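You operate a simulated robot arm through the tools that you are given. There is no shell and no other tool. Be economical: measure what you need, move in short steps, check, and stop when the job is done.

Carry out the task below with a simulated two-armed robot. There is one attempt and no reset: what you move stays moved.

JOB
Tighten the roller unit's screws, ONE to FOUR in turn, with the 4 N m driver.
Fine: each until the driver clicks; then the driver back in the cream holder.

Only the result counts: the job must be done as asked and must still hold three seconds after the hand-in. Knocking over, shifting, dropping, spilling or breaking anything else fails it.

ROBOT AND FRAMES
Two 7-joint arms with two-finger parallel grippers on one trunk, on a base that drives. Base frame: it is fixed to the floor where the robot stands at the start and does not move with it; the origin is under the middle of the robot, x ahead of it, y to its left, z up; the surface under the hand at the start is at about z = 860. Readings come in mm, rad, newtons and seconds.
The left shoulder is at the start at [62, 196, 1229], the right one opposite. With the tool pointing down near the work surface each hand reaches from about 200 to 700 mm from the robot's upright axis, wherever it stands, measured 20 degrees to its own side. Places, roughly: black thumbscrew [400, -300, 900]; cream holder [700, -500, 900]; first screw [800, 0, 1000]; last screw [800, -100, 1000]; next screw [800, -200, 1000]; roller unit [500, -100, 900]; screw four [600, 0, 900]; screw one [500, 0, 900]; screw three [500, -100, 900]; screw two [600, -100, 900]; stub wing nut [700, -400, 900]. Payload 1.57 kg a hand.
Tool frame (each hand has its own): the origin (TCP) lies between the finger pads and is the grasp point; the fingertips stand 30 mm ahead of it; z points along the fingers, y is the line along which they close. Largest opening 110 mm; finger width 24, thickness 12; the body of the gripper, 48 by 112 mm, starts 78 mm behind the TCP.
Orientation is that of the tool frame in the base frame, as a unit quaternion [x, y, z, w]. With the fingers straight down and closing along the base's y, the tool's x points along the base's -x, its y along +y and its z along -z.

CONTROLS
- The arms move only by the tool apply_moves. It takes "left_deltas", "right_deltas" or both (then of equal length, played together; a hand with none holds still); each is a list of rows, each a list of 7 numbers: the opening, from 0 (shut) to 1 (fully open), then the shift along the base's x, y, z in mm, then the turn, a rotation vector about the base's x, y, z in rad. In form: [[grip, tx, ty, tz, ax, ay, az], ...]. A call has 1 to 8 rows; each row shifts and turns the commanded pose from where the row before left it. A row lasts 0.2 s, in which the tool goes at most 50 mm and 0.15 rad; a call with a longer step from one row to the next is refused whole, and so is a gripper value outside its range. Where a pose cannot be reached the arm comes as near as it can. A force on the tool above 40 N (or 10 N above the force at the start of the call, whichever is more), or a blocked arm, ends the call early, and 0.2 s more pass. Each finger travels about 72 mm/s and halts on what it meets, pressing with about 21 N; the grip force reading is that of the motor and also rises with nothing between the fingers. The clock runs only during rows and for 0.2 s after the last one: add rows that do not move to give the fingers time. It gives the time, the measured TCP pose, the force on the tool (base axes), the opening and the grip force at its end, in the units of the frame above (readings bear some noise), with the torque about the TCP (base axes, N m) and any sound that the robot's microphone picked up.
- Cameras (640 x 400 px; columns grow to the right, rows downward): "scene" is now at [92.3, -21.2, 1795.6]; the picture's right is [-0.33, -0.94, 0.00], its down [-0.84, 0.30, -0.45] and it looks along [0.43, -0.15, -0.89] (base axes); focal length 277 px, centre (320, 200). "left" rides on the left gripper at [70, -16, -141] in its tool frame; the picture's right is [0.23, 0.97, 0.00], its down [-0.85, 0.20, -0.48] and it looks along [-0.47, 0.11, 0.88] (tool axes); focal length 222 px, centre (320, 200). "right" rides on the right gripper at [70, 16, -142] in its tool frame; the picture's right is [-0.23, 0.97, 0.00], its down [-0.86, -0.20, -0.48] and it looks along [-0.47, -0.11, 0.88] (tool axes); focal length 222 px, centre (320, 200). There is no depth. A picture from a camera that has moved, and an enlarged one, comes with that camera's place and axes in the base frame and with its lens.
- get_image(camera): a new picture of that camera. The clock stands still meanwhile.
- move_column(by): slides the trunk up (or, below 0, down) by that many mm; the arms and the scene camera ride with it, the base frame stays. It gives what a move gives, with no picture.
- steer(legs): drives the robot by 1 to 6 legs, each [ahead, left, turn to the left] in mm, mm and rad, along the robot's own axes; the way and the turn of a leg run together, so that a leg with both is an arc; at most 1500 mm and 3.142 rad a leg. The arms and the cameras ride along, it lands a little off, and it stops where it bumps. It gives what a move gives.
- aim_head(pan, tilt): turns the head with the scene camera to pan (to the left, within 1.501 rad either way) and tilt (down, from -0.506 to 1.204), counted from straight ahead of the robot. It gives what a move gives.
- inspect(camera, box): a new picture of the part [left, top, right, bottom] of that camera's present view, enlarged. The clock stands still meanwhile.
- finish_job(): hands the job in; it is judged then, once.

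Work in short steps. Places have to be worked out from the pictures, the camera data and where the tool is seen: move nearer, look again, correct. Check each grasp and each placing, and mend what went wrong. You have 120 turns and 100 pictures in all, those below and enlarged ones among them. Open the grippers and draw the arms clear of the work before you hand the job in, unless the task says otherwise; then end with one line.

The tools are called after "Request:" by a JSON object that holds its "api" and its "payload". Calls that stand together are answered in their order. apply_moves: Moves the arms, as the interface text tells. Its arguments: {"type":"object","properties":{"left_deltas":{"type":"array","items":{"type":"array","items":{"type":"number"}}},"right_deltas":{"type":"array","items":{"type":"array","items":{"type":"number"}}}},"required":[]} The other tools are called the same way: move_column (by) slides the trunk up or down; steer (legs) drives the base; aim_head (pan, tilt) turns the head that bears the scene camera; get_image (camera) takes a picture; inspect (camera, box) takes an enlarged picture of a part of a camera's view; finish_job () hands the job in.

At the start:

```text
time_s: 0.0
left_position: [552.8, 98.7, 1320.4]
left_tool_rot: [0.001, 1.0, 0.0, 0.0]
left_force: [-0.5, 0.1, 0.3]
left_wrist_torque: [0.0, 0.01, -0.02]
left_opening: 109.9
left_grip_force: 0.1
right_position: [379.1, -292.2, 1306.0]
right_tool_rot: [0.0, 1.0, 0.0, 0.0]
right_force: [-0.2, 0.0, 0.2]
right_wrist_torque: [-0.01, -0.02, 0.0]
right_opening: 109.9
right_grip_force: 0.0
trunk travel left (down, up): [-825.0, 165.0]
robot x, y, heading: [0.6, 1.3, -0.001]
head pan, tilt: [-0.34, 1.1]
```

scene: 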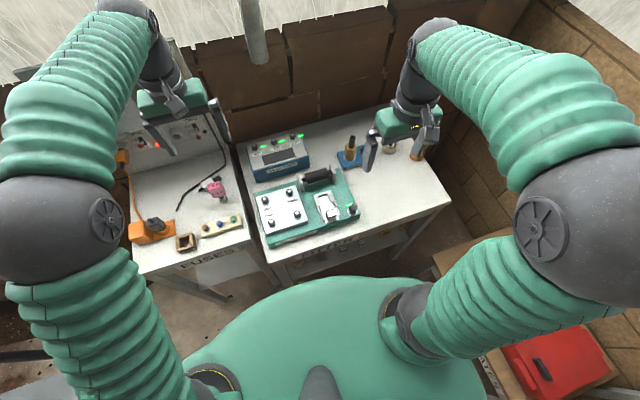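
right: 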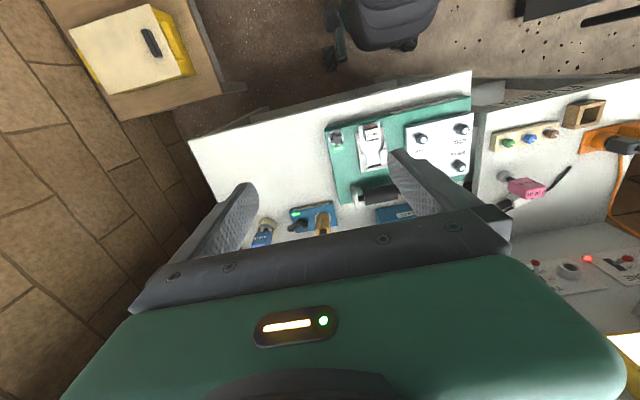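
left: 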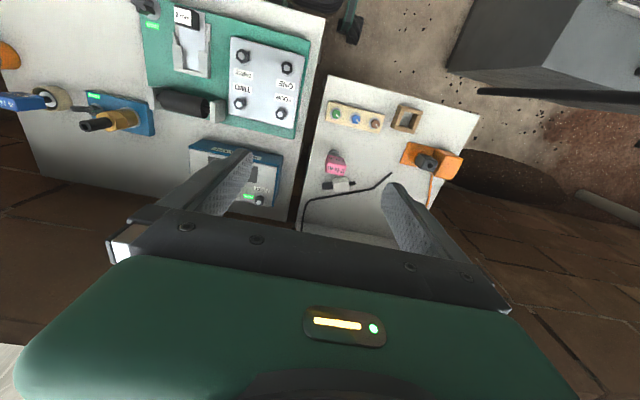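

I start by looking closely at the bench from the scene camera and the left wrist camera.

Request:
{"api": "inspect", "payload": {"camera": "scene", "box": [230, 110, 460, 260]}}

Request:
{"api": "inspect", "payload": {"camera": "left", "box": [0, 0, 340, 212]}}

Request:
{"api": "inspect", "payload": {"camera": "right", "box": [230, 80, 490, 245]}}

```text
2.67 times, centred on (345, 185) of scene
camera zoom: at [92.3, -21.2, 1795.6], right [-0.33, -0.94, 0.0], down [-0.84, 0.3, -0.45], along [0.43, -0.15, -0.89], focal length 739 px, centre (253, 240)
```

zoom: 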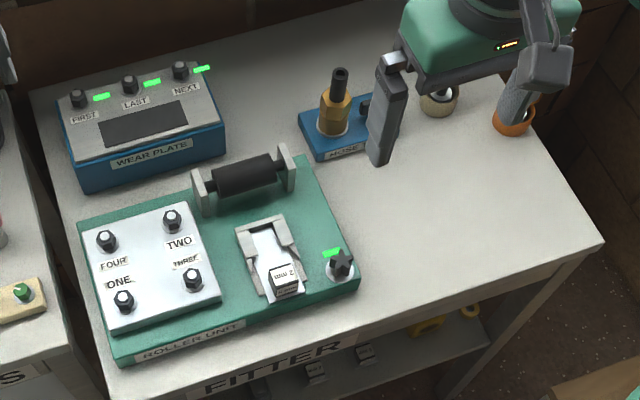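

```text
1.88 times, centred on (170, 106) of left
camera zoom: at [482.8, 81.9, 1462.8], right [-0.23, 0.97, 0.0], down [0.86, 0.2, 0.48], along [0.47, 0.11, -0.88], focal length 418 px, centre (602, 377)
```

zoom: 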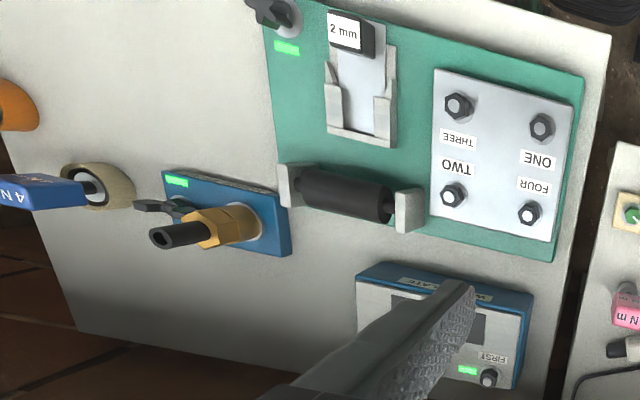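

```text
2.42 times, centred on (360, 162) of right
camera zoom: at [309.7, -276.1, 1448.3], right [0.23, 0.97, 0.0], down [0.86, -0.2, 0.48], along [0.47, -0.11, -0.88], focal length 538 px, centre (223, 291)
```

zoom: 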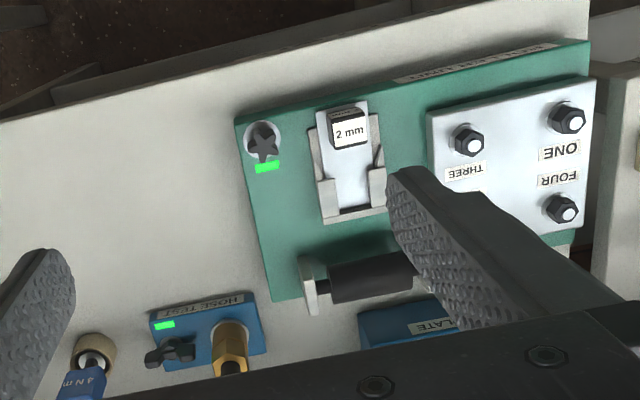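

The driver seems to be the blue "4 N m" one at the back right, near the edge of reach. I move the right hand over toward it to see the holders better, staying high.

Request:
{"api": "apply_moves", "payload": {"right_deltas": [[1, 40, -25, 0, 0, 0, 0], [1, 40, -25, 0, 0, 0, 0], [1, 40, -25, 0, 0, 0, 0], [1, 40, -25, 0, 0, 0, 0]]}}

Request:
{"api": "get_image", "payload": {"camera": "right"}}

Request:
{"api": "get_image", "payload": {"camera": "scene"}}

```text
time_s: 1.0
left_position: [552.5, 95.9, 1320.7]
left_tool_rot: [0.0, 1.0, 0.001, -0.001]
left_force: [-0.4, -0.3, -0.5]
left_wrist_torque: [-0.01, 0.04, 0.01]
left_opening: 110.2
left_grip_force: 0.1
right_position: [538.6, -396.3, 1305.6]
right_tool_rot: [0.0, 1.0, 0.002, -0.001]
right_force: [0.7, -0.4, -1.1]
right_wrist_torque: [0.0, -0.01, -0.02]
right_opening: 110.1
right_grip_force: 0.1
trunk travel left (down, up): [-825.0, 165.0]
robot x, y, heading: [-1.9, 0.3, 0.0]
head pan, tilt: [-0.34, 1.1]
```

```text
93 pictures are left
camera right: at [470.3, -379.3, 1447.0], right [0.23, 0.97, 0.0], down [0.86, -0.2, 0.48], along [0.46, -0.11, -0.88], focal length 222 px, centre (320, 200)
```

right: 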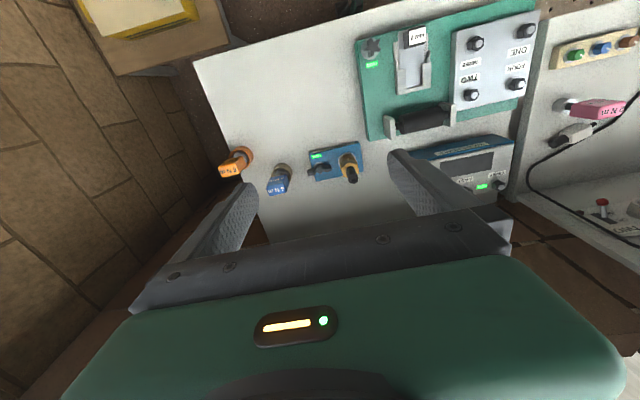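

```text
92 pictures are left
camera scene: at [96.0, -24.1, 1795.4], right [-0.33, -0.94, 0.0], down [-0.84, 0.3, -0.45], along [0.42, -0.15, -0.89], focal length 277 px, centre (320, 200)
```

scene: 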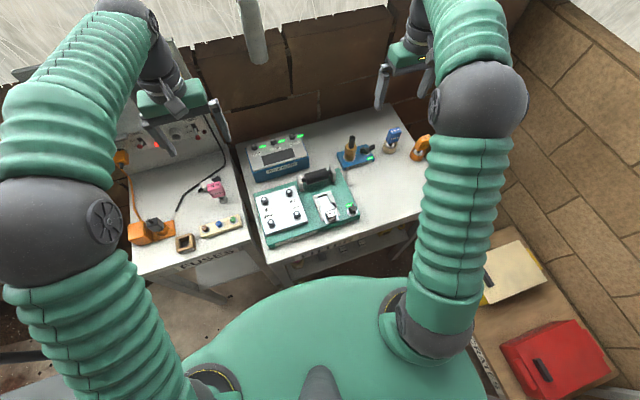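

Request:
{"api": "inspect", "payload": {"camera": "right", "box": [210, 130, 370, 230]}}

Request:
{"api": "inspect", "payload": {"camera": "scene", "box": [330, 110, 450, 185]}}

```text
4.00 times, centred on (290, 180) of right
camera zoom: at [470.3, -379.3, 1447.0], right [0.23, 0.97, 0.0], down [0.86, -0.2, 0.48], along [0.46, -0.11, -0.88], focal length 888 px, centre (440, 280)
```

zoom: 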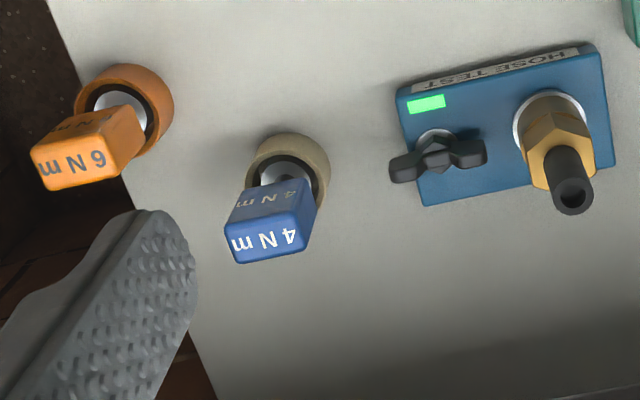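

```text
5.33 times, centred on (390, 148) of scene
camera zoom: at [96.0, -24.1, 1795.4], right [-0.33, -0.94, 0.0], down [-0.84, 0.3, -0.45], along [0.42, -0.15, -0.89], focal length 1478 px, centre (-53, 480)
```

zoom: 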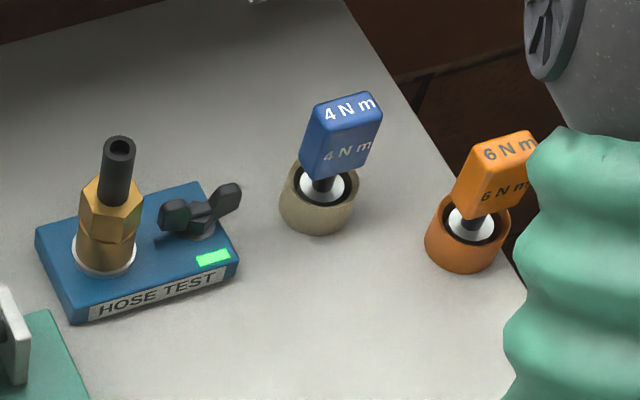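

Blue 4 N m driver top is about (666, -531, 978), standing in the cream holder; the screws are around x 490/587, y 15/-78. The driver is out of reach, so I check the floor space to the right and the front before driving.

Request:
{"api": "aim_head", "payload": {"pan": -1.2, "tilt": 1.0}}

Request:
{"api": "get_image", "payload": {"camera": "scene"}}

Request:
{"api": "aim_head", "payload": {"pan": 0.0, "tilt": 1.2}}

Request:
{"api": "get_image", "payload": {"camera": "scene"}}

```text
time_s: 2.2
left_position: [551.5, 98.4, 1321.4]
left_tool_rot: [0.0, 1.0, 0.001, -0.001]
left_force: [0.2, 0.8, 1.1]
left_wrist_torque: [-0.01, -0.02, 0.01]
left_opening: 110.0
left_grip_force: 0.0
right_position: [535.9, -394.0, 1307.4]
right_tool_rot: [0.0, 1.0, 0.001, 0.0]
right_force: [-0.4, -0.5, -0.4]
right_wrist_torque: [0.01, 0.01, 0.0]
right_opening: 109.8
right_grip_force: 0.1
trunk travel left (down, up): [-825.0, 165.0]
robot x, y, heading: [1.0, -0.2, -0.0]
head pan, tilt: [-1.201, 1.0]
```

```text
89 pictures are left
camera scene: at [58.5, -65.7, 1802.3], right [-0.93, -0.36, 0.0], down [-0.31, 0.78, -0.54], along [0.19, -0.5, -0.84], focal length 277 px, centre (320, 200)
```

scene: 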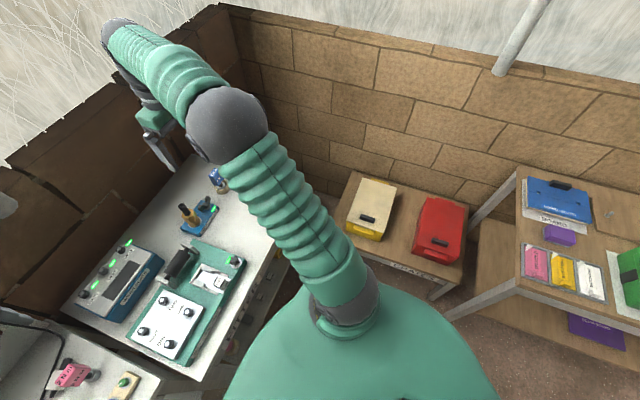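

```text
time_s: 3.6
left_position: [551.3, 98.9, 1321.7]
left_tool_rot: [0.0, 1.0, 0.001, 0.0]
left_force: [0.2, -0.6, 0.7]
left_wrist_torque: [0.01, -0.01, 0.0]
left_opening: 110.1
left_grip_force: 0.0
right_position: [535.5, -394.5, 1307.8]
right_tool_rot: [0.0, 1.0, 0.001, -0.001]
right_force: [0.3, 0.5, -0.3]
right_wrist_torque: [-0.03, 0.01, 0.02]
right_opening: 109.9
right_grip_force: 0.0
trunk travel left (down, up): [-825.0, 165.0]
robot x, y, heading: [0.9, -1.0, 0.004]
head pan, tilt: [0.0, 1.201]
```

```text
88 pictures are left
camera scene: at [89.9, -0.8, 1789.7], right [0.0, -1.0, 0.0], down [-0.93, 0.0, -0.36], along [0.36, 0.0, -0.93], focal length 277 px, centre (320, 200)
```

scene: 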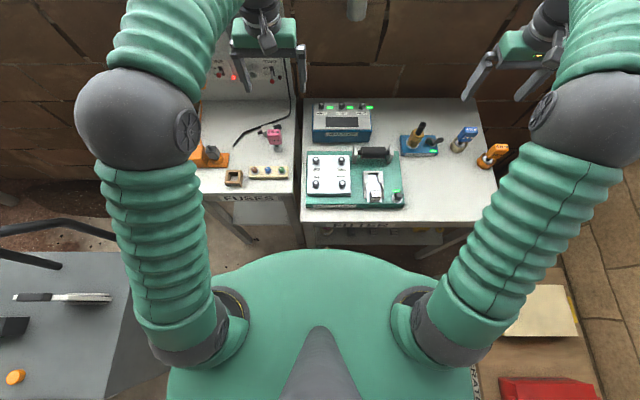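

Clear space: the stool lies beyond y≈-640. I draw the left hand back, then drive 90 ahead and 170 right.

Request:
{"api": "apply_moves", "payload": {"left_deltas": [[1, -45, 0, 0, 0, 0, 0], [1, -45, 10, 0, 0, 0, 0], [1, -45, 20, 0, 0, 0, 0], [1, -45, 20, 0, 0, 0, 0]]}}

Request:
{"api": "steer", "payload": {"legs": [[0, -170, 0], [90, 0, 0]]}}

Request:
{"api": "get_image", "payload": {"camera": "right"}}

```text
time_s: 4.6
left_position: [368.7, 149.8, 1319.9]
left_tool_rot: [0.0, 1.0, 0.0, 0.001]
left_force: [-0.6, -0.4, 0.2]
left_wrist_torque: [-0.04, -0.03, -0.01]
left_opening: 110.2
left_grip_force: 0.0
right_position: [533.9, -392.2, 1309.7]
right_tool_rot: [0.0, 1.0, -0.001, 0.001]
right_force: [-1.1, -0.2, 0.0]
right_wrist_torque: [0.0, -0.02, -0.01]
right_opening: 109.8
right_grip_force: 0.0
trunk travel left (down, up): [-825.0, 165.0]
robot x, y, heading: [-2.9, -0.1, -0.001]
head pan, tilt: [0.0, 1.201]
```

```text
time_s: 6.7
left_position: [446.0, -7.2, 1323.3]
left_tool_rot: [-0.001, 1.0, -0.004, 0.006]
left_force: [-0.7, 0.8, 0.8]
left_wrist_torque: [-0.03, -0.11, 0.03]
left_opening: 110.4
left_grip_force: 0.1
right_position: [612.2, -548.9, 1318.4]
right_tool_rot: [-0.001, 1.0, -0.005, 0.006]
right_force: [-0.1, 1.1, 0.7]
right_wrist_torque: [-0.07, -0.05, 0.02]
right_opening: 110.2
right_grip_force: 0.1
trunk travel left (down, up): [-825.0, 165.0]
robot x, y, heading: [87.4, -168.0, -0.004]
head pan, tilt: [0.0, 1.201]
```

```text
87 pictures are left
camera right: at [541.9, -530.5, 1458.8], right [0.22, 0.97, -0.01], down [0.85, -0.19, 0.49], along [0.48, -0.11, -0.87], focal length 222 px, centre (320, 200)
```

right: 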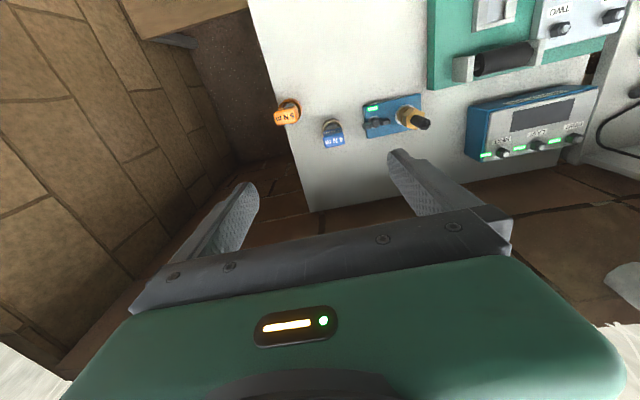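

Robot landed well. I move over the driver and partway down, TCP at about (664, -530, 1110), then look.

Request:
{"api": "apply_moves", "payload": {"right_deltas": [[1, 25, 10, -30, 0, 0, 0], [1, 25, 9, -30, 0, 0, 0], [1, 0, 0, -48, 0, 0, 0], [1, 0, 0, -48, 0, 0, 0], [1, 0, 0, -48, 0, 0, 0], [1, 0, 0, 0, 0, 0, 0]]}}

Request:
{"api": "get_image", "payload": {"camera": "right"}}

Request:
{"api": "aim_head", "payload": {"pan": -0.5, "tilt": 0.95}}

Request:
{"api": "get_image", "payload": {"camera": "scene"}}

```text
time_s: 8.1
left_position: [458.6, -13.2, 1321.2]
left_tool_rot: [-0.001, 1.0, -0.002, 0.0]
left_force: [0.1, 0.0, -0.8]
left_wrist_torque: [0.0, 0.0, -0.02]
left_opening: 110.1
left_grip_force: 0.1
right_position: [675.9, -533.7, 1106.6]
right_tool_rot: [-0.001, 1.0, -0.003, 0.001]
right_force: [-0.5, -0.5, 0.2]
right_wrist_torque: [-0.01, 0.01, -0.01]
right_opening: 109.9
right_grip_force: 0.1
trunk travel left (down, up): [-825.0, 165.0]
robot x, y, heading: [86.8, -169.0, 0.0]
head pan, tilt: [0.0, 1.201]
```

```text
86 pictures are left
camera right: at [606.8, -516.2, 1248.6], right [0.22, 0.97, 0.0], down [0.86, -0.2, 0.48], along [0.47, -0.11, -0.88], focal length 222 px, centre (320, 200)
```

right: 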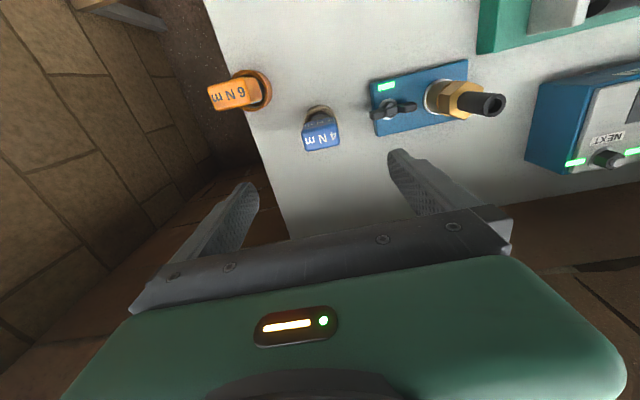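

```text
time_s: 9.1
left_position: [460.0, -8.5, 1319.0]
left_tool_rot: [-0.002, 1.0, -0.004, 0.0]
left_force: [0.1, 0.1, 0.1]
left_wrist_torque: [0.01, -0.03, -0.01]
left_opening: 110.0
left_grip_force: 0.1
right_position: [675.3, -529.8, 1108.7]
right_tool_rot: [-0.001, 1.0, -0.004, 0.002]
right_force: [-0.5, 0.2, 0.9]
right_wrist_torque: [0.02, -0.02, 0.01]
right_opening: 109.8
right_grip_force: 0.0
trunk travel left (down, up): [-825.0, 165.0]
robot x, y, heading: [85.4, -165.5, -0.0]
head pan, tilt: [-0.499, 0.949]
```

```text
85 pictures are left
camera scene: at [183.4, -215.7, 1806.8], right [-0.48, -0.88, -0.01], down [-0.72, 0.39, -0.58], along [0.51, -0.27, -0.82], focal length 277 px, centre (320, 200)
```

scene: 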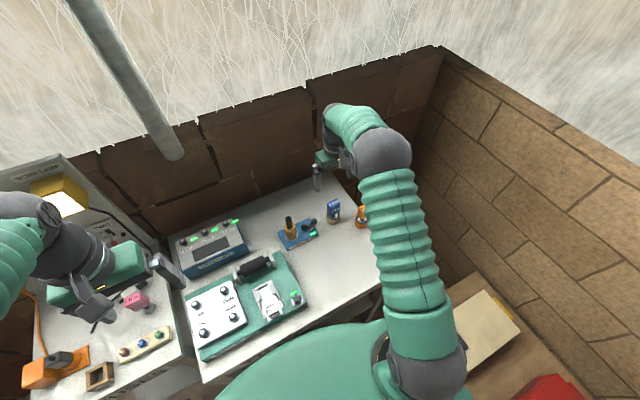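

Request:
{"api": "inspect", "payload": {"camera": "right", "box": [270, 90, 382, 160]}}

Request:
{"api": "inspect", "payload": {"camera": "scene", "box": [280, 155, 392, 225]}}

```text
5.71 times, centred on (326, 125) of right
camera zoom: at [607.1, -512.6, 1250.1], right [0.22, 0.97, -0.01], down [0.86, -0.19, 0.48], along [0.47, -0.11, -0.88], focal length 1269 px, centre (286, 629)
```

zoom: 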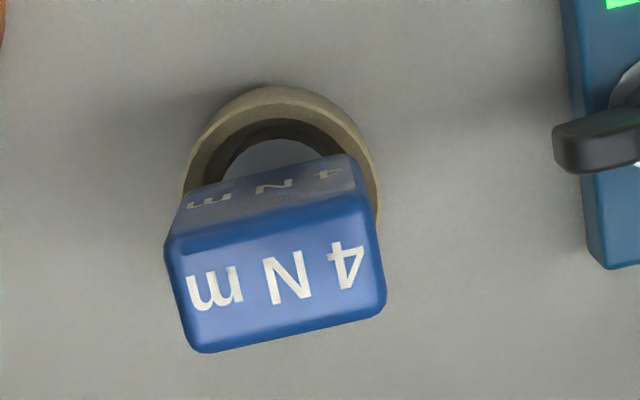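

```text
5.71 times, centred on (336, 190) of scene
camera zoom: at [183.4, -215.7, 1806.8], right [-0.48, -0.88, -0.01], down [-0.72, 0.39, -0.58], along [0.51, -0.27, -0.82], focal length 1584 px, centre (229, 257)
```

zoom: 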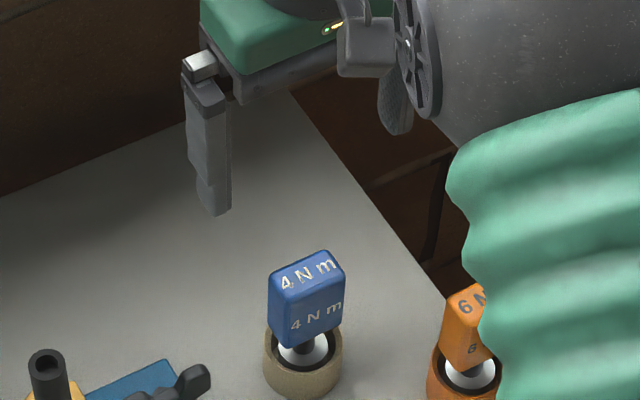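

The handle measures about 41 mm along y, 25 mm along x, centre (668, -529), top ≈ 976. I come down with the fingers partly open to TCP z ≈ 1000 first and check.

Request:
{"api": "apply_moves", "payload": {"right_deltas": [[0.65, -7, 2, 0, 0, 0, 0], [0.65, 0, 0, -40, 0, 0, 0], [0.65, 0, 0, -40, 0, 0, 0], [0.65, 0, 0, -28, 0, 0, 0], [0.65, 0, 0, 0, 0, 0, 0], [0.65, 0, 0, 0, 0, 0, 0]]}}

Request:
{"api": "get_image", "payload": {"camera": "right"}}

Request:
{"api": "inspect", "payload": {"camera": "scene", "box": [280, 155, 392, 225]}}

```text
time_s: 10.5
left_position: [458.4, -7.0, 1320.5]
left_tool_rot: [-0.003, 1.0, -0.004, 0.0]
left_force: [0.5, -0.4, 0.1]
left_wrist_torque: [0.01, 0.0, 0.0]
left_opening: 110.0
left_grip_force: 0.1
right_position: [669.1, -526.8, 1000.5]
right_tool_rot: [-0.002, 1.0, -0.004, 0.001]
right_force: [-0.5, -1.2, 0.6]
right_wrist_torque: [-0.01, -0.03, -0.04]
right_opening: 71.5
right_grip_force: 0.1
trunk travel left (down, up): [-825.0, 165.0]
robot x, y, heading: [86.6, -168.4, -0.0]
head pan, tilt: [-0.499, 0.949]
```

```text
82 pictures are left
camera right: at [599.4, -508.6, 1141.7], right [0.22, 0.97, -0.01], down [0.86, -0.19, 0.48], along [0.47, -0.11, -0.88], focal length 222 px, centre (320, 200)
```

right: 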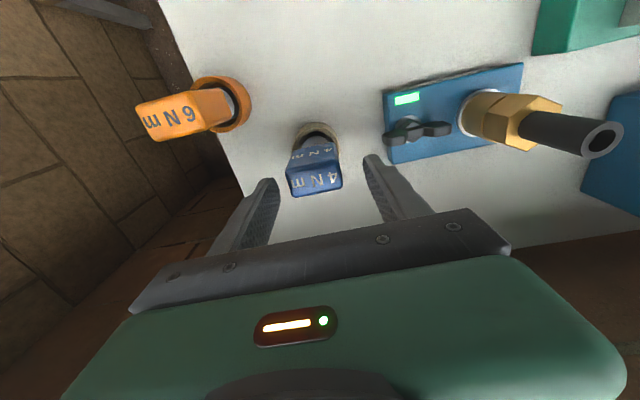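

```text
5.71 times, centred on (336, 190) of scene
camera zoom: at [182.7, -213.7, 1806.9], right [-0.48, -0.88, -0.01], down [-0.71, 0.39, -0.58], along [0.51, -0.27, -0.82], focal length 1584 px, centre (229, 257)
```

zoom: 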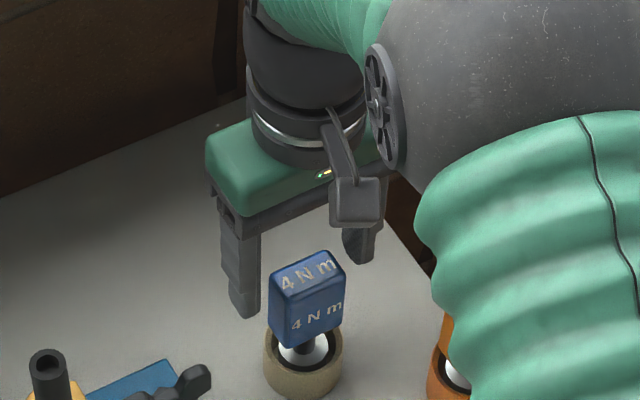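

Fingers straddle the handle and the projection agrees. I lower to TCP z ≈ 948 and close.

Request:
{"api": "apply_moves", "payload": {"right_deltas": [[0.65, -1, -2, -26, 0, 0, 0], [0.65, 0, 0, -26, 0, 0, 0], [0.65, 0, 0, 0, 0, 0, 0], [0.3, 0, 0, 0, 0, 0, 0], [0.2, 0, 0, 0, 0, 0, 0], [0.2, 0, 0, 0, 0, 0, 0]]}}

Request:
{"api": "get_image", "payload": {"camera": "right"}}

Request:
{"api": "inspect", "payload": {"camera": "scene", "box": [280, 155, 392, 225]}}

```text
time_s: 11.9
left_position: [458.6, -7.9, 1318.9]
left_tool_rot: [-0.002, 1.0, -0.004, 0.001]
left_force: [0.6, 0.2, -0.7]
left_wrist_torque: [-0.02, 0.01, 0.01]
left_opening: 109.8
left_grip_force: 0.1
right_position: [666.8, -529.9, 948.7]
right_tool_rot: [-0.002, 1.0, -0.004, 0.001]
right_force: [-0.8, -0.4, 2.6]
right_wrist_torque: [0.07, 0.03, -0.01]
right_opening: 45.9
right_grip_force: 21.1
trunk travel left (down, up): [-825.0, 165.0]
robot x, y, heading: [88.9, -165.2, 0.001]
head pan, tilt: [-0.499, 0.949]
```

```text
80 pictures are left
camera right: at [597.4, -511.0, 1090.4], right [0.22, 0.97, -0.01], down [0.85, -0.19, 0.48], along [0.47, -0.11, -0.88], focal length 222 px, centre (320, 200)
```

right: 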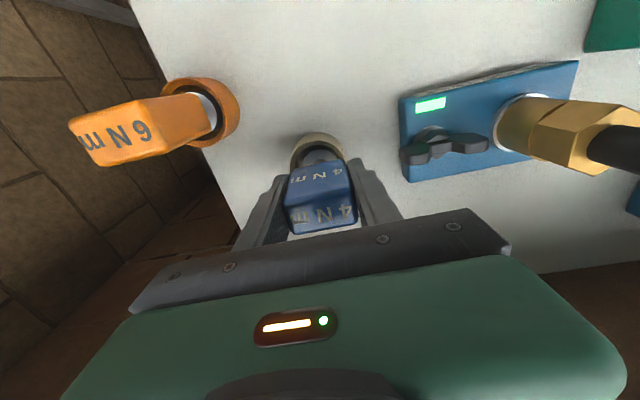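

```text
5.71 times, centred on (336, 190) of scene
camera zoom: at [181.8, -214.0, 1807.0], right [-0.48, -0.88, -0.01], down [-0.71, 0.39, -0.58], along [0.51, -0.27, -0.82], focal length 1584 px, centre (229, 257)
```

zoom: 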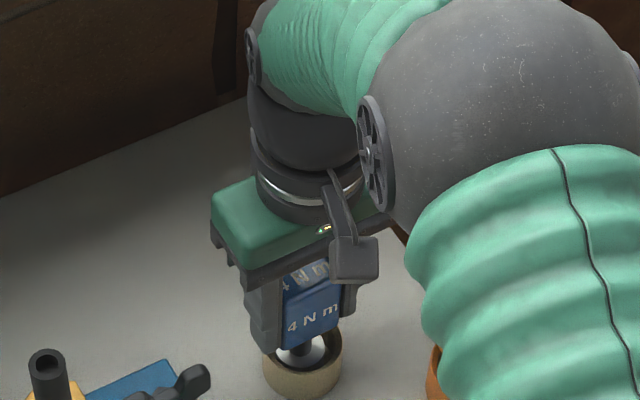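

Held at 45.9 mm opening with 21 N. I lift straight up.

Request:
{"api": "apply_moves", "payload": {"right_deltas": [[0.2, 0, 0, 15, 0, 0, 0], [0.2, 0, 0, 25, 0, 0, 0], [0.2, 0, 0, 30, 0, 0, 0], [0.2, 0, 0, 40, 0, 0, 0], [0.2, 0, 0, 40, 0, 0, 0]]}}

Request:
{"api": "inspect", "payload": {"camera": "scene", "box": [264, 130, 408, 220]}}

Request:
{"api": "get_image", "payload": {"camera": "right"}}

```text
time_s: 13.1
left_position: [457.2, -7.5, 1320.4]
left_tool_rot: [-0.002, 1.0, -0.004, 0.0]
left_force: [-0.3, -0.4, -0.1]
left_wrist_torque: [0.0, -0.01, 0.03]
left_opening: 109.9
left_grip_force: 0.1
right_position: [666.3, -527.6, 1100.0]
right_tool_rot: [-0.002, 1.0, -0.005, 0.001]
right_force: [0.9, -1.0, -1.7]
right_wrist_torque: [0.03, 0.01, 0.01]
right_opening: 45.7
right_grip_force: 21.4
trunk travel left (down, up): [-825.0, 165.0]
robot x, y, heading: [87.8, -168.0, 0.002]
head pan, tilt: [-0.499, 0.949]
```

```text
4.44 times, centred on (336, 175) of scene
camera zoom: at [180.9, -213.9, 1806.9], right [-0.48, -0.88, -0.01], down [-0.71, 0.39, -0.58], along [0.51, -0.27, -0.81], focal length 1232 px, centre (249, 311)
```

zoom: 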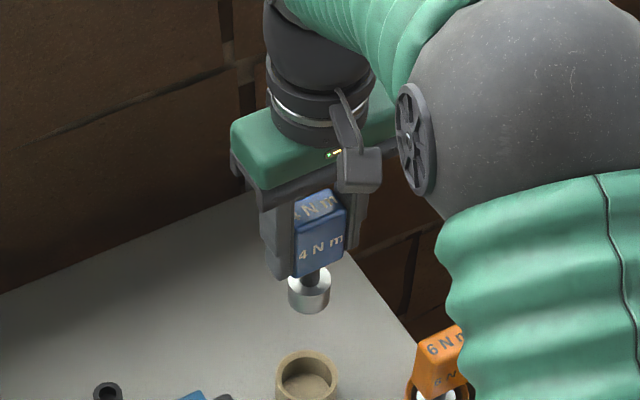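

```text
77 pictures are left
camera right: at [596.9, -509.9, 1240.8], right [0.22, 0.97, -0.01], down [0.86, -0.19, 0.48], along [0.47, -0.11, -0.88], focal length 222 px, centre (320, 200)
```

right: 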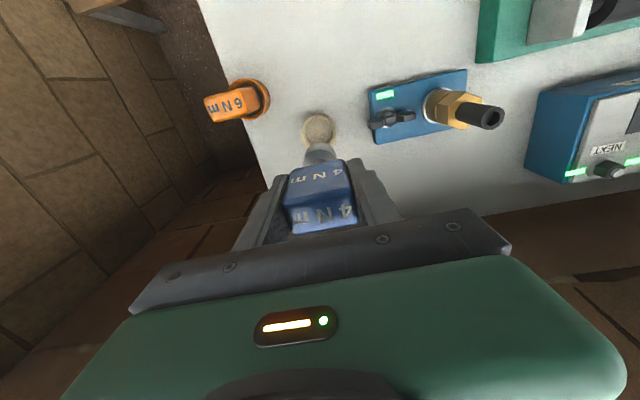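

Driver is out; its socket bottom is roughly 84 mm below the TCP. Now I clear the left arm to the left and carry the driver toward the screws, high.

Request:
{"api": "apply_moves", "payload": {"left_deltas": [[1, -10, 40, 0, 0, 0, 0], [1, -10, 40, 0, 0, 0, 0], [1, -10, 40, 0, 0, 0, 0], [1, -10, 40, 0, 0, 0, 0], [1, -10, 40, 0, 0, 0, 0], [1, 0, 20, 0, 0, 0, 0], [1, 0, 0, 0, 0, 0, 0], [1, 0, 0, 0, 0, 0, 0]], "right_deltas": [[0.2, -5, 10, 10, 0, 0, 0], [0.2, -10, 30, 10, 0, 0, 0], [0.2, -15, 40, 0, 0, 0, 0], [0.2, -15, 40, 0, 0, 0, 0], [0.2, -15, 40, 0, 0, 0, 0], [0.2, -15, 40, 0, 0, 0, 0], [0.2, -15, 40, 0, 0, 0, 0], [0.2, -15, 40, 0, 0, 0, 0]]}}

Request:
{"api": "apply_moves", "payload": {"right_deltas": [[0.2, -15, 40, 0, 0, 0, 0], [0.2, -15, 40, 0, 0, 0, 0], [0.2, -15, 40, 0, 0, 0, 0], [0.2, 0, 0, 0, 0, 0, 0]]}}

Request:
{"api": "aim_head", "payload": {"pan": 0.3, "tilt": 1.0}}

Request:
{"api": "get_image", "payload": {"camera": "left"}}

Request:
{"api": "get_image", "payload": {"camera": "scene"}}

Request:
{"api": "get_image", "payload": {"camera": "right"}}

```text
time_s: 14.9
left_position: [406.9, 213.5, 1320.7]
left_tool_rot: [-0.003, 1.0, -0.005, 0.0]
left_force: [0.0, -0.7, -0.8]
left_wrist_torque: [0.01, -0.02, 0.02]
left_opening: 110.0
left_grip_force: 0.1
right_position: [558.8, -247.7, 1119.1]
right_tool_rot: [-0.001, 1.0, -0.006, 0.002]
right_force: [-0.6, 0.0, -1.4]
right_wrist_torque: [0.04, 0.01, 0.0]
right_opening: 45.6
right_grip_force: 21.3
trunk travel left (down, up): [-825.0, 165.0]
robot x, y, heading: [87.1, -167.8, -0.002]
head pan, tilt: [-0.499, 0.949]
```

```text
time_s: 15.9
left_position: [407.4, 212.6, 1321.8]
left_tool_rot: [-0.003, 1.0, -0.004, 0.0]
left_force: [-0.5, 1.2, -0.9]
left_wrist_torque: [0.05, -0.02, -0.03]
left_opening: 110.0
left_grip_force: 0.0
right_position: [518.9, -133.9, 1120.0]
right_tool_rot: [0.003, 1.0, -0.004, 0.001]
right_force: [-0.2, -0.2, -1.6]
right_wrist_torque: [0.01, 0.02, -0.02]
right_opening: 45.6
right_grip_force: 21.1
trunk travel left (down, up): [-825.0, 165.0]
robot x, y, heading: [86.9, -166.0, -0.003]
head pan, tilt: [-0.499, 0.949]
```

```text
time_s: 17.0
left_position: [407.9, 212.9, 1321.0]
left_tool_rot: [-0.001, 1.0, -0.004, 0.001]
left_force: [0.4, -0.1, -0.9]
left_wrist_torque: [-0.01, 0.0, 0.0]
left_opening: 110.2
left_grip_force: 0.1
right_position: [517.6, -133.8, 1120.3]
right_tool_rot: [0.002, 1.0, -0.004, 0.002]
right_force: [-0.5, 0.2, -1.6]
right_wrist_torque: [-0.05, 0.01, 0.0]
right_opening: 45.7
right_grip_force: 21.7
trunk travel left (down, up): [-825.0, 165.0]
robot x, y, heading: [88.7, -168.2, 0.002]
head pan, tilt: [0.3, 1.0]
```

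```text
76 pictures are left
camera left: at [338.2, 198.0, 1463.7], right [-0.23, 0.97, -0.01], down [0.85, 0.21, 0.48], along [0.47, 0.1, -0.88], focal length 222 px, centre (320, 200)
```

left: 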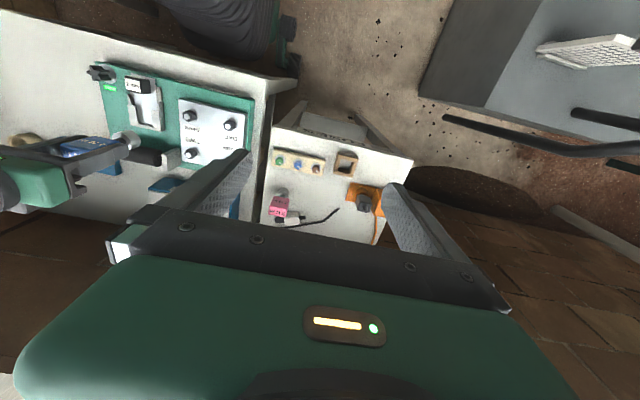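

```text
75 pictures are left
camera scene: at [184.2, -155.9, 1804.1], right [0.3, -0.96, -0.01], down [-0.8, -0.25, -0.54], along [0.52, 0.16, -0.84], focal length 277 px, centre (320, 200)
```

scene: 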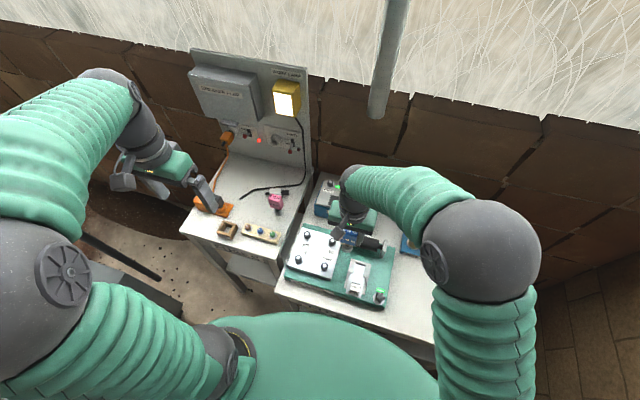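

```text
74 pictures are left
camera right: at [448.9, -114.6, 1261.1], right [0.23, 0.97, -0.01], down [0.85, -0.2, 0.48], along [0.47, -0.12, -0.88], focal length 222 px, centre (320, 200)
```

right: 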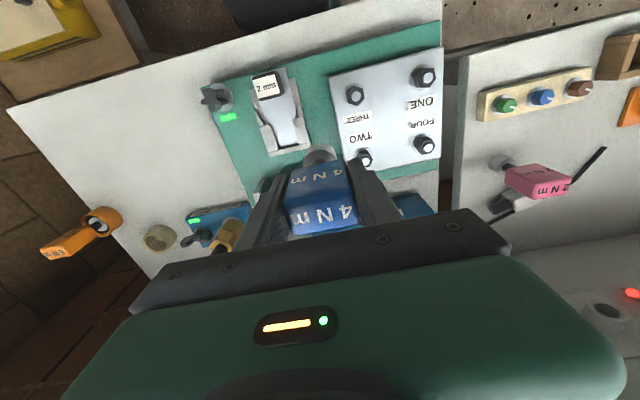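

Now zoomed views of the screws from three cameras to triangulate them and the socket.

Request:
{"api": "inspect", "payload": {"camera": "right", "box": [290, 50, 450, 150]}}

Request:
{"api": "inspect", "payload": {"camera": "scene", "box": [280, 200, 408, 280]}}

Request:
{"api": "inspect", "payload": {"camera": "left", "box": [120, 90, 264, 180]}}

```text
4.00 times, centred on (370, 100) of right
camera zoom: at [448.9, -114.6, 1261.1], right [0.23, 0.97, -0.01], down [0.85, -0.2, 0.48], along [0.47, -0.12, -0.88], focal length 888 px, centre (120, 600)
```

zoom: 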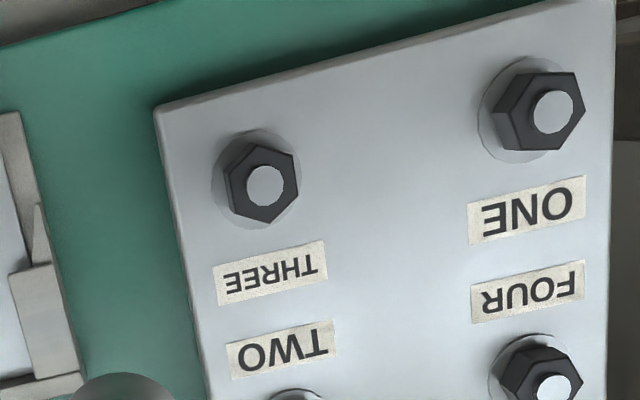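

```text
5.00 times, centred on (344, 240) of scene
camera zoom: at [184.2, -155.9, 1804.1], right [0.3, -0.96, -0.01], down [-0.8, -0.25, -0.54], along [0.52, 0.16, -0.84], focal length 1386 px, centre (200, 0)
```

zoom: 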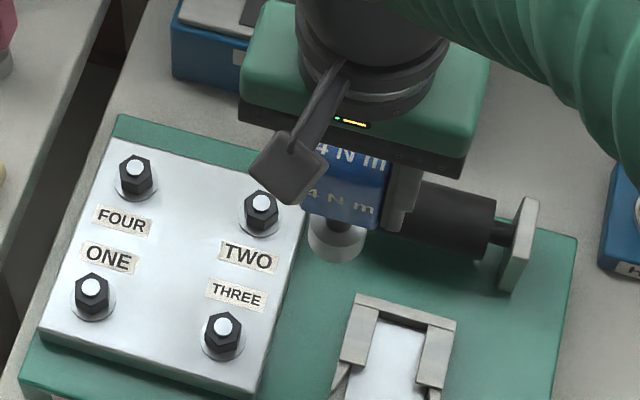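

```text
4.44 times, centred on (192, 135) of left
camera zoom: at [338.2, 198.0, 1463.7], right [-0.23, 0.97, -0.01], down [0.85, 0.21, 0.48], along [0.47, 0.1, -0.88], focal length 987 px, centre (889, 489)
```

zoom: 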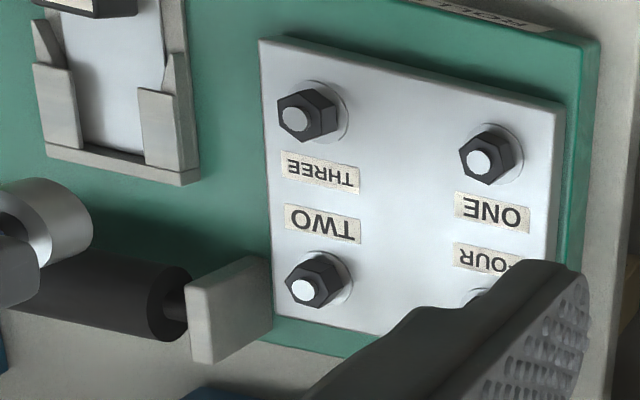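

Screw ONE's top comes out at about (481, 11, 941). I bring the socket over it, roughly 30 mm above, and check from two cameras.

Request:
{"api": "apply_moves", "payload": {"right_deltas": [[0.2, -8, 35, 0, 0, 0, 0], [0.2, -8, 35, 0, 0, 0, 0], [0.2, -8, 35, 0, 0, 0, 0], [0.2, -13, 40, 0, 0, 0, 0], [0.2, 0, 0, -30, 0, 0, 0], [0.2, 0, 0, -30, 0, 0, 0], [0.2, 0, 0, 0, 0, 0, 0]]}}

Request:
{"api": "inspect", "payload": {"camera": "scene", "box": [268, 195, 412, 285]}}

Request:
{"api": "inspect", "payload": {"camera": "left", "box": [152, 75, 280, 155]}}

Request:
{"api": "get_image", "payload": {"camera": "right"}}

```text
time_s: 17.8
left_position: [406.9, 221.8, 1319.2]
left_tool_rot: [-0.003, 1.0, -0.007, -0.001]
left_force: [0.3, -1.6, 0.0]
left_wrist_torque: [0.02, 0.02, -0.01]
left_opening: 110.1
left_grip_force: 0.0
right_position: [570.8, -88.9, 1170.9]
right_tool_rot: [0.097, 0.994, 0.025, 0.039]
right_force: [-0.1, 0.8, -2.2]
right_wrist_torque: [-0.02, 0.01, 0.0]
right_opening: 45.5
right_grip_force: 21.0
trunk travel left (down, up): [-825.0, 165.0]
robot x, y, heading: [86.1, -167.9, 0.004]
head pan, tilt: [0.3, 1.0]
stopped in row 4 (right hand): the arm was blocked; the commanded pose is now the measured one
```

```text
4.44 times, centred on (340, 240) of scene
camera zoom: at [185.2, -150.1, 1804.5], right [0.3, -0.95, 0.0], down [-0.8, -0.25, -0.54], along [0.51, 0.16, -0.84], focal length 1232 px, centre (231, 22)
```

zoom: 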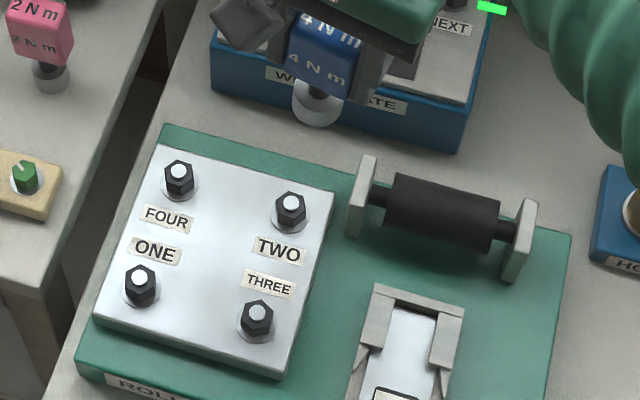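

```text
5.00 times, centred on (216, 115) of left
camera zoom: at [338.0, 207.2, 1461.6], right [-0.23, 0.97, -0.01], down [0.85, 0.21, 0.47], along [0.46, 0.1, -0.88], focal length 1111 px, centre (840, 625)
```

zoom: 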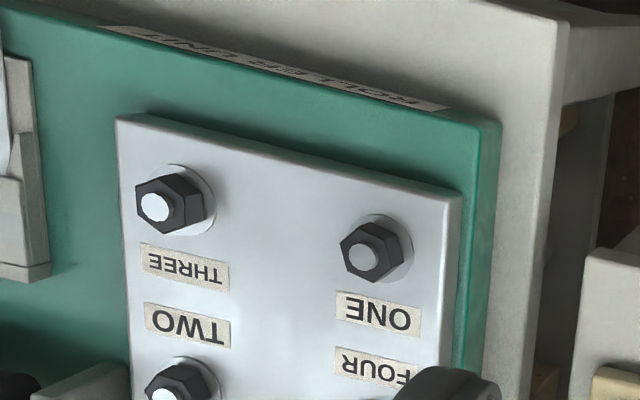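

```text
68 pictures are left
camera right: at [494.8, -64.9, 1307.2], right [0.41, 0.91, 0.07], down [0.76, -0.38, 0.53], along [0.51, -0.16, -0.85], focal length 222 px, centre (320, 200)
```

right: 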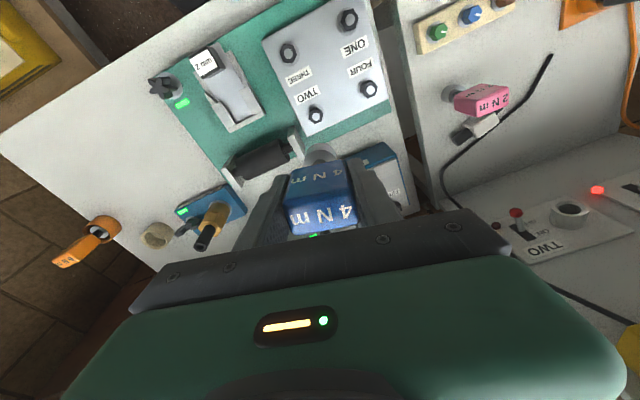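

The arm was blocked crossing so far to its left (nothing else touched), so I go back right, restore the orientation, and will instead drive the robot left.

Request:
{"api": "apply_moves", "payload": {"right_deltas": [[0.2, 0, -25, 0, 0, 0, 0], [0.2, 0, -30, 0, 0, 0, 0], [0.2, -5, -30, 0, -0.025, 0.039, 0.097], [0.2, -5, -30, 0, -0.025, 0.039, 0.097], [0.2, 0, -30, 0, 0, 0, 0], [0.2, 0, 0, 0, 0, 0, 0]]}}

```text
time_s: 19.2
left_position: [408.5, 218.6, 1319.5]
left_tool_rot: [-0.003, 1.0, -0.006, 0.001]
left_force: [1.0, 0.6, -0.6]
left_wrist_torque: [0.02, -0.02, 0.0]
left_opening: 110.2
left_grip_force: 0.0
right_position: [553.1, -230.2, 1163.9]
right_tool_rot: [-0.009, 1.0, -0.002, -0.003]
right_force: [0.7, 0.1, -1.7]
right_wrist_torque: [0.0, 0.01, -0.01]
right_opening: 46.0
right_grip_force: 21.0
trunk travel left (down, up): [-825.0, 165.0]
robot x, y, heading: [90.0, -168.7, 0.003]
head pan, tilt: [0.3, 1.0]
```

Recovered. Now I strafe left 290 with the driver held high.

Request:
{"api": "steer", "payload": {"legs": [[0, 290, 0]]}}

Request:
{"api": "aim_head", "payload": {"pan": -0.3, "tilt": 1.1}}

Request:
{"api": "get_image", "payload": {"camera": "scene"}}

```text
time_s: 21.2
left_position: [408.9, 493.9, 1323.2]
left_tool_rot: [-0.001, 1.0, 0.0, 0.001]
left_force: [0.5, -0.5, 0.2]
left_wrist_torque: [-0.01, 0.05, 0.0]
left_opening: 109.9
left_grip_force: 0.1
right_position: [554.0, 46.5, 1162.2]
right_tool_rot: [-0.007, 1.0, 0.004, -0.003]
right_force: [0.3, -1.1, -1.3]
right_wrist_torque: [0.08, 0.01, 0.0]
right_opening: 45.8
right_grip_force: 21.1
trunk travel left (down, up): [-825.0, 165.0]
robot x, y, heading: [86.1, 125.4, 0.001]
head pan, tilt: [0.3, 1.0]
```

```text
time_s: 22.2
left_position: [410.2, 497.7, 1322.4]
left_tool_rot: [-0.001, 1.0, -0.002, 0.001]
left_force: [-0.3, -1.0, -0.6]
left_wrist_torque: [0.08, 0.0, 0.01]
left_opening: 110.0
left_grip_force: 0.0
right_position: [554.1, 49.4, 1161.8]
right_tool_rot: [-0.007, 1.0, 0.002, -0.004]
right_force: [0.1, -0.9, -2.2]
right_wrist_torque: [0.06, 0.0, 0.01]
right_opening: 45.7
right_grip_force: 21.3
trunk travel left (down, up): [-825.0, 165.0]
robot x, y, heading: [89.4, 122.0, -0.002]
head pan, tilt: [-0.3, 1.1]
```

```text
67 pictures are left
camera scene: at [180.3, 90.8, 1795.5], right [-0.3, -0.96, -0.01], down [-0.85, 0.27, -0.45], along [0.43, -0.13, -0.89], focal length 277 px, centre (320, 200)
```

scene: 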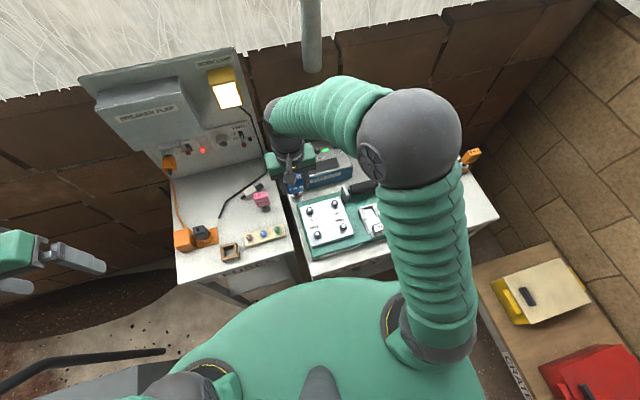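

Now both arms have room. I bring the right hand over screw ONE (TCP 481, 11, 1060) and the left camera back toward y≈250 for a side view.

Request:
{"api": "apply_moves", "payload": {"left_deltas": [[1, 0, -40, 0, 0, 0, 0], [1, 0, -40, 0, 0, 0, 0], [1, 0, -40, 0, 0, 0, 0], [1, 0, -40, 0, 0, 0, 0], [1, 0, -40, 0, 0, 0, 0], [1, 0, -40, 0, 0, 0, 0], [1, 0, 0, 0, 0, 0, 0]], "right_deltas": [[0.2, -25, -13, 0, 0, 0, 0], [0.2, -25, -13, 0, 0, 0, 0], [0.2, -23, -12, 0, 0, 0, 0], [0.2, 0, 0, -30, 0, 0, 0], [0.2, 0, 0, -30, 0, 0, 0], [0.2, 0, 0, -30, 0, 0, 0], [0.2, 0, 0, -12, 0, 0, 0]]}}

Request:
{"api": "get_image", "payload": {"camera": "left"}}

Request:
{"api": "inspect", "payload": {"camera": "scene", "box": [268, 160, 412, 250]}}

Request:
{"api": "get_image", "payload": {"camera": "right"}}

```text
time_s: 23.8
left_position: [409.9, 264.2, 1319.8]
left_tool_rot: [-0.001, 1.0, -0.004, 0.001]
left_force: [-0.5, 0.1, -0.3]
left_wrist_torque: [0.01, -0.02, -0.02]
left_opening: 109.7
left_grip_force: 0.1
right_position: [480.8, 17.3, 1060.8]
right_tool_rot: [-0.007, 1.0, 0.0, -0.003]
right_force: [0.1, -0.2, -2.1]
right_wrist_torque: [0.02, 0.01, -0.03]
right_opening: 45.5
right_grip_force: 21.2
trunk travel left (down, up): [-825.0, 165.0]
robot x, y, heading: [89.3, 123.1, 0.002]
head pan, tilt: [-0.3, 1.1]
```

```text
66 pictures are left
camera left: at [338.6, 248.2, 1462.1], right [-0.23, 0.97, -0.01], down [0.85, 0.2, 0.48], along [0.47, 0.1, -0.88], focal length 222 px, centre (320, 200)
```

left: 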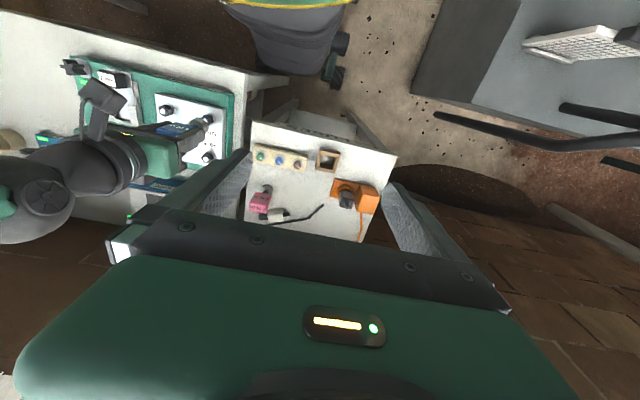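

```text
4.44 times, centred on (340, 205) of scene
camera zoom: at [180.2, 100.1, 1795.6], right [-0.3, -0.96, 0.0], down [-0.85, 0.26, -0.45], along [0.43, -0.13, -0.89], focal length 1232 px, centre (231, 178)
```

zoom: 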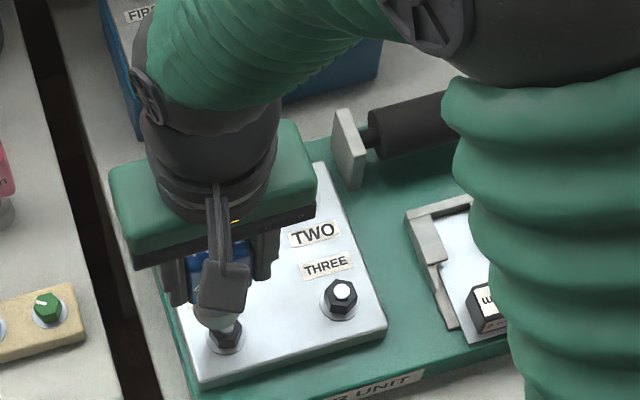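

```text
64 pictures are left
camera right: at [412.7, 34.4, 1202.5], right [0.21, 0.98, 0.0], down [0.86, -0.19, 0.47], along [0.46, -0.1, -0.88], focal length 222 px, centre (320, 200)
```

right: 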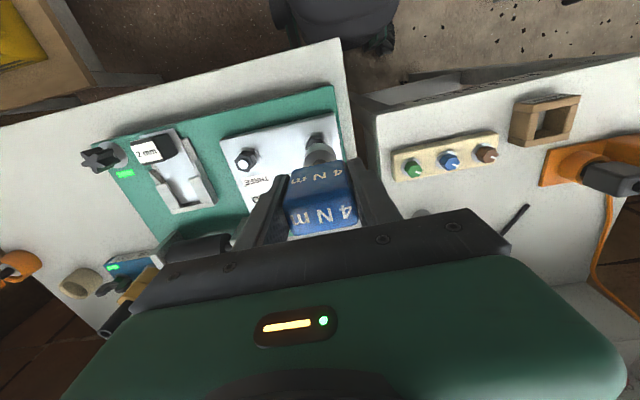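

Request:
{"api": "inspect", "payload": {"camera": "left", "box": [152, 85, 264, 155]}}

Request:
{"api": "inspect", "payload": {"camera": "right", "box": [264, 115, 376, 185]}}

```text
5.71 times, centred on (208, 120) of left
camera zoom: at [338.6, 248.2, 1462.1], right [-0.23, 0.97, -0.01], down [0.85, 0.2, 0.48], along [0.47, 0.1, -0.88], focal length 1269 px, centre (960, 657)
```

zoom: 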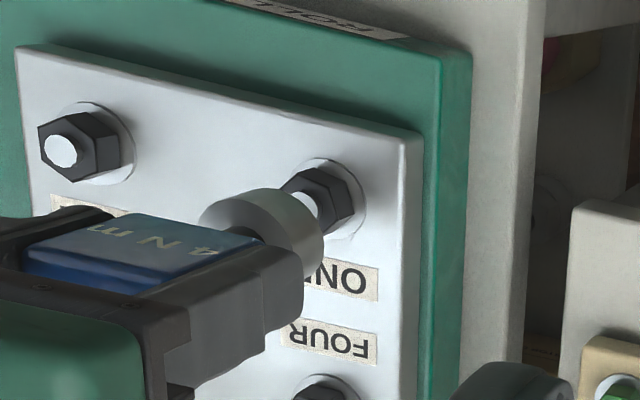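

```text
5.71 times, centred on (320, 150) of right
camera zoom: at [412.7, 34.4, 1202.5], right [0.21, 0.98, 0.0], down [0.86, -0.19, 0.47], along [0.46, -0.1, -0.88], focal length 1269 px, centre (320, 486)
```

zoom: 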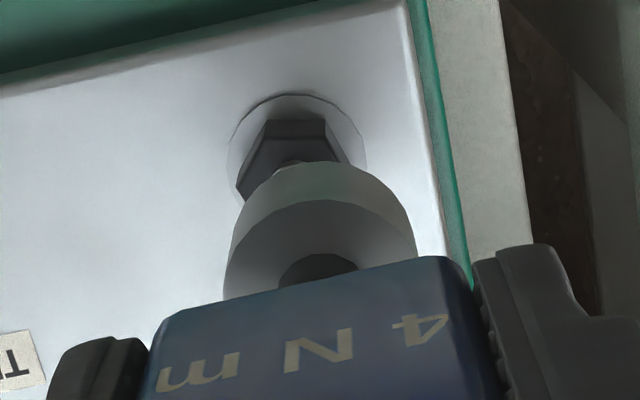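

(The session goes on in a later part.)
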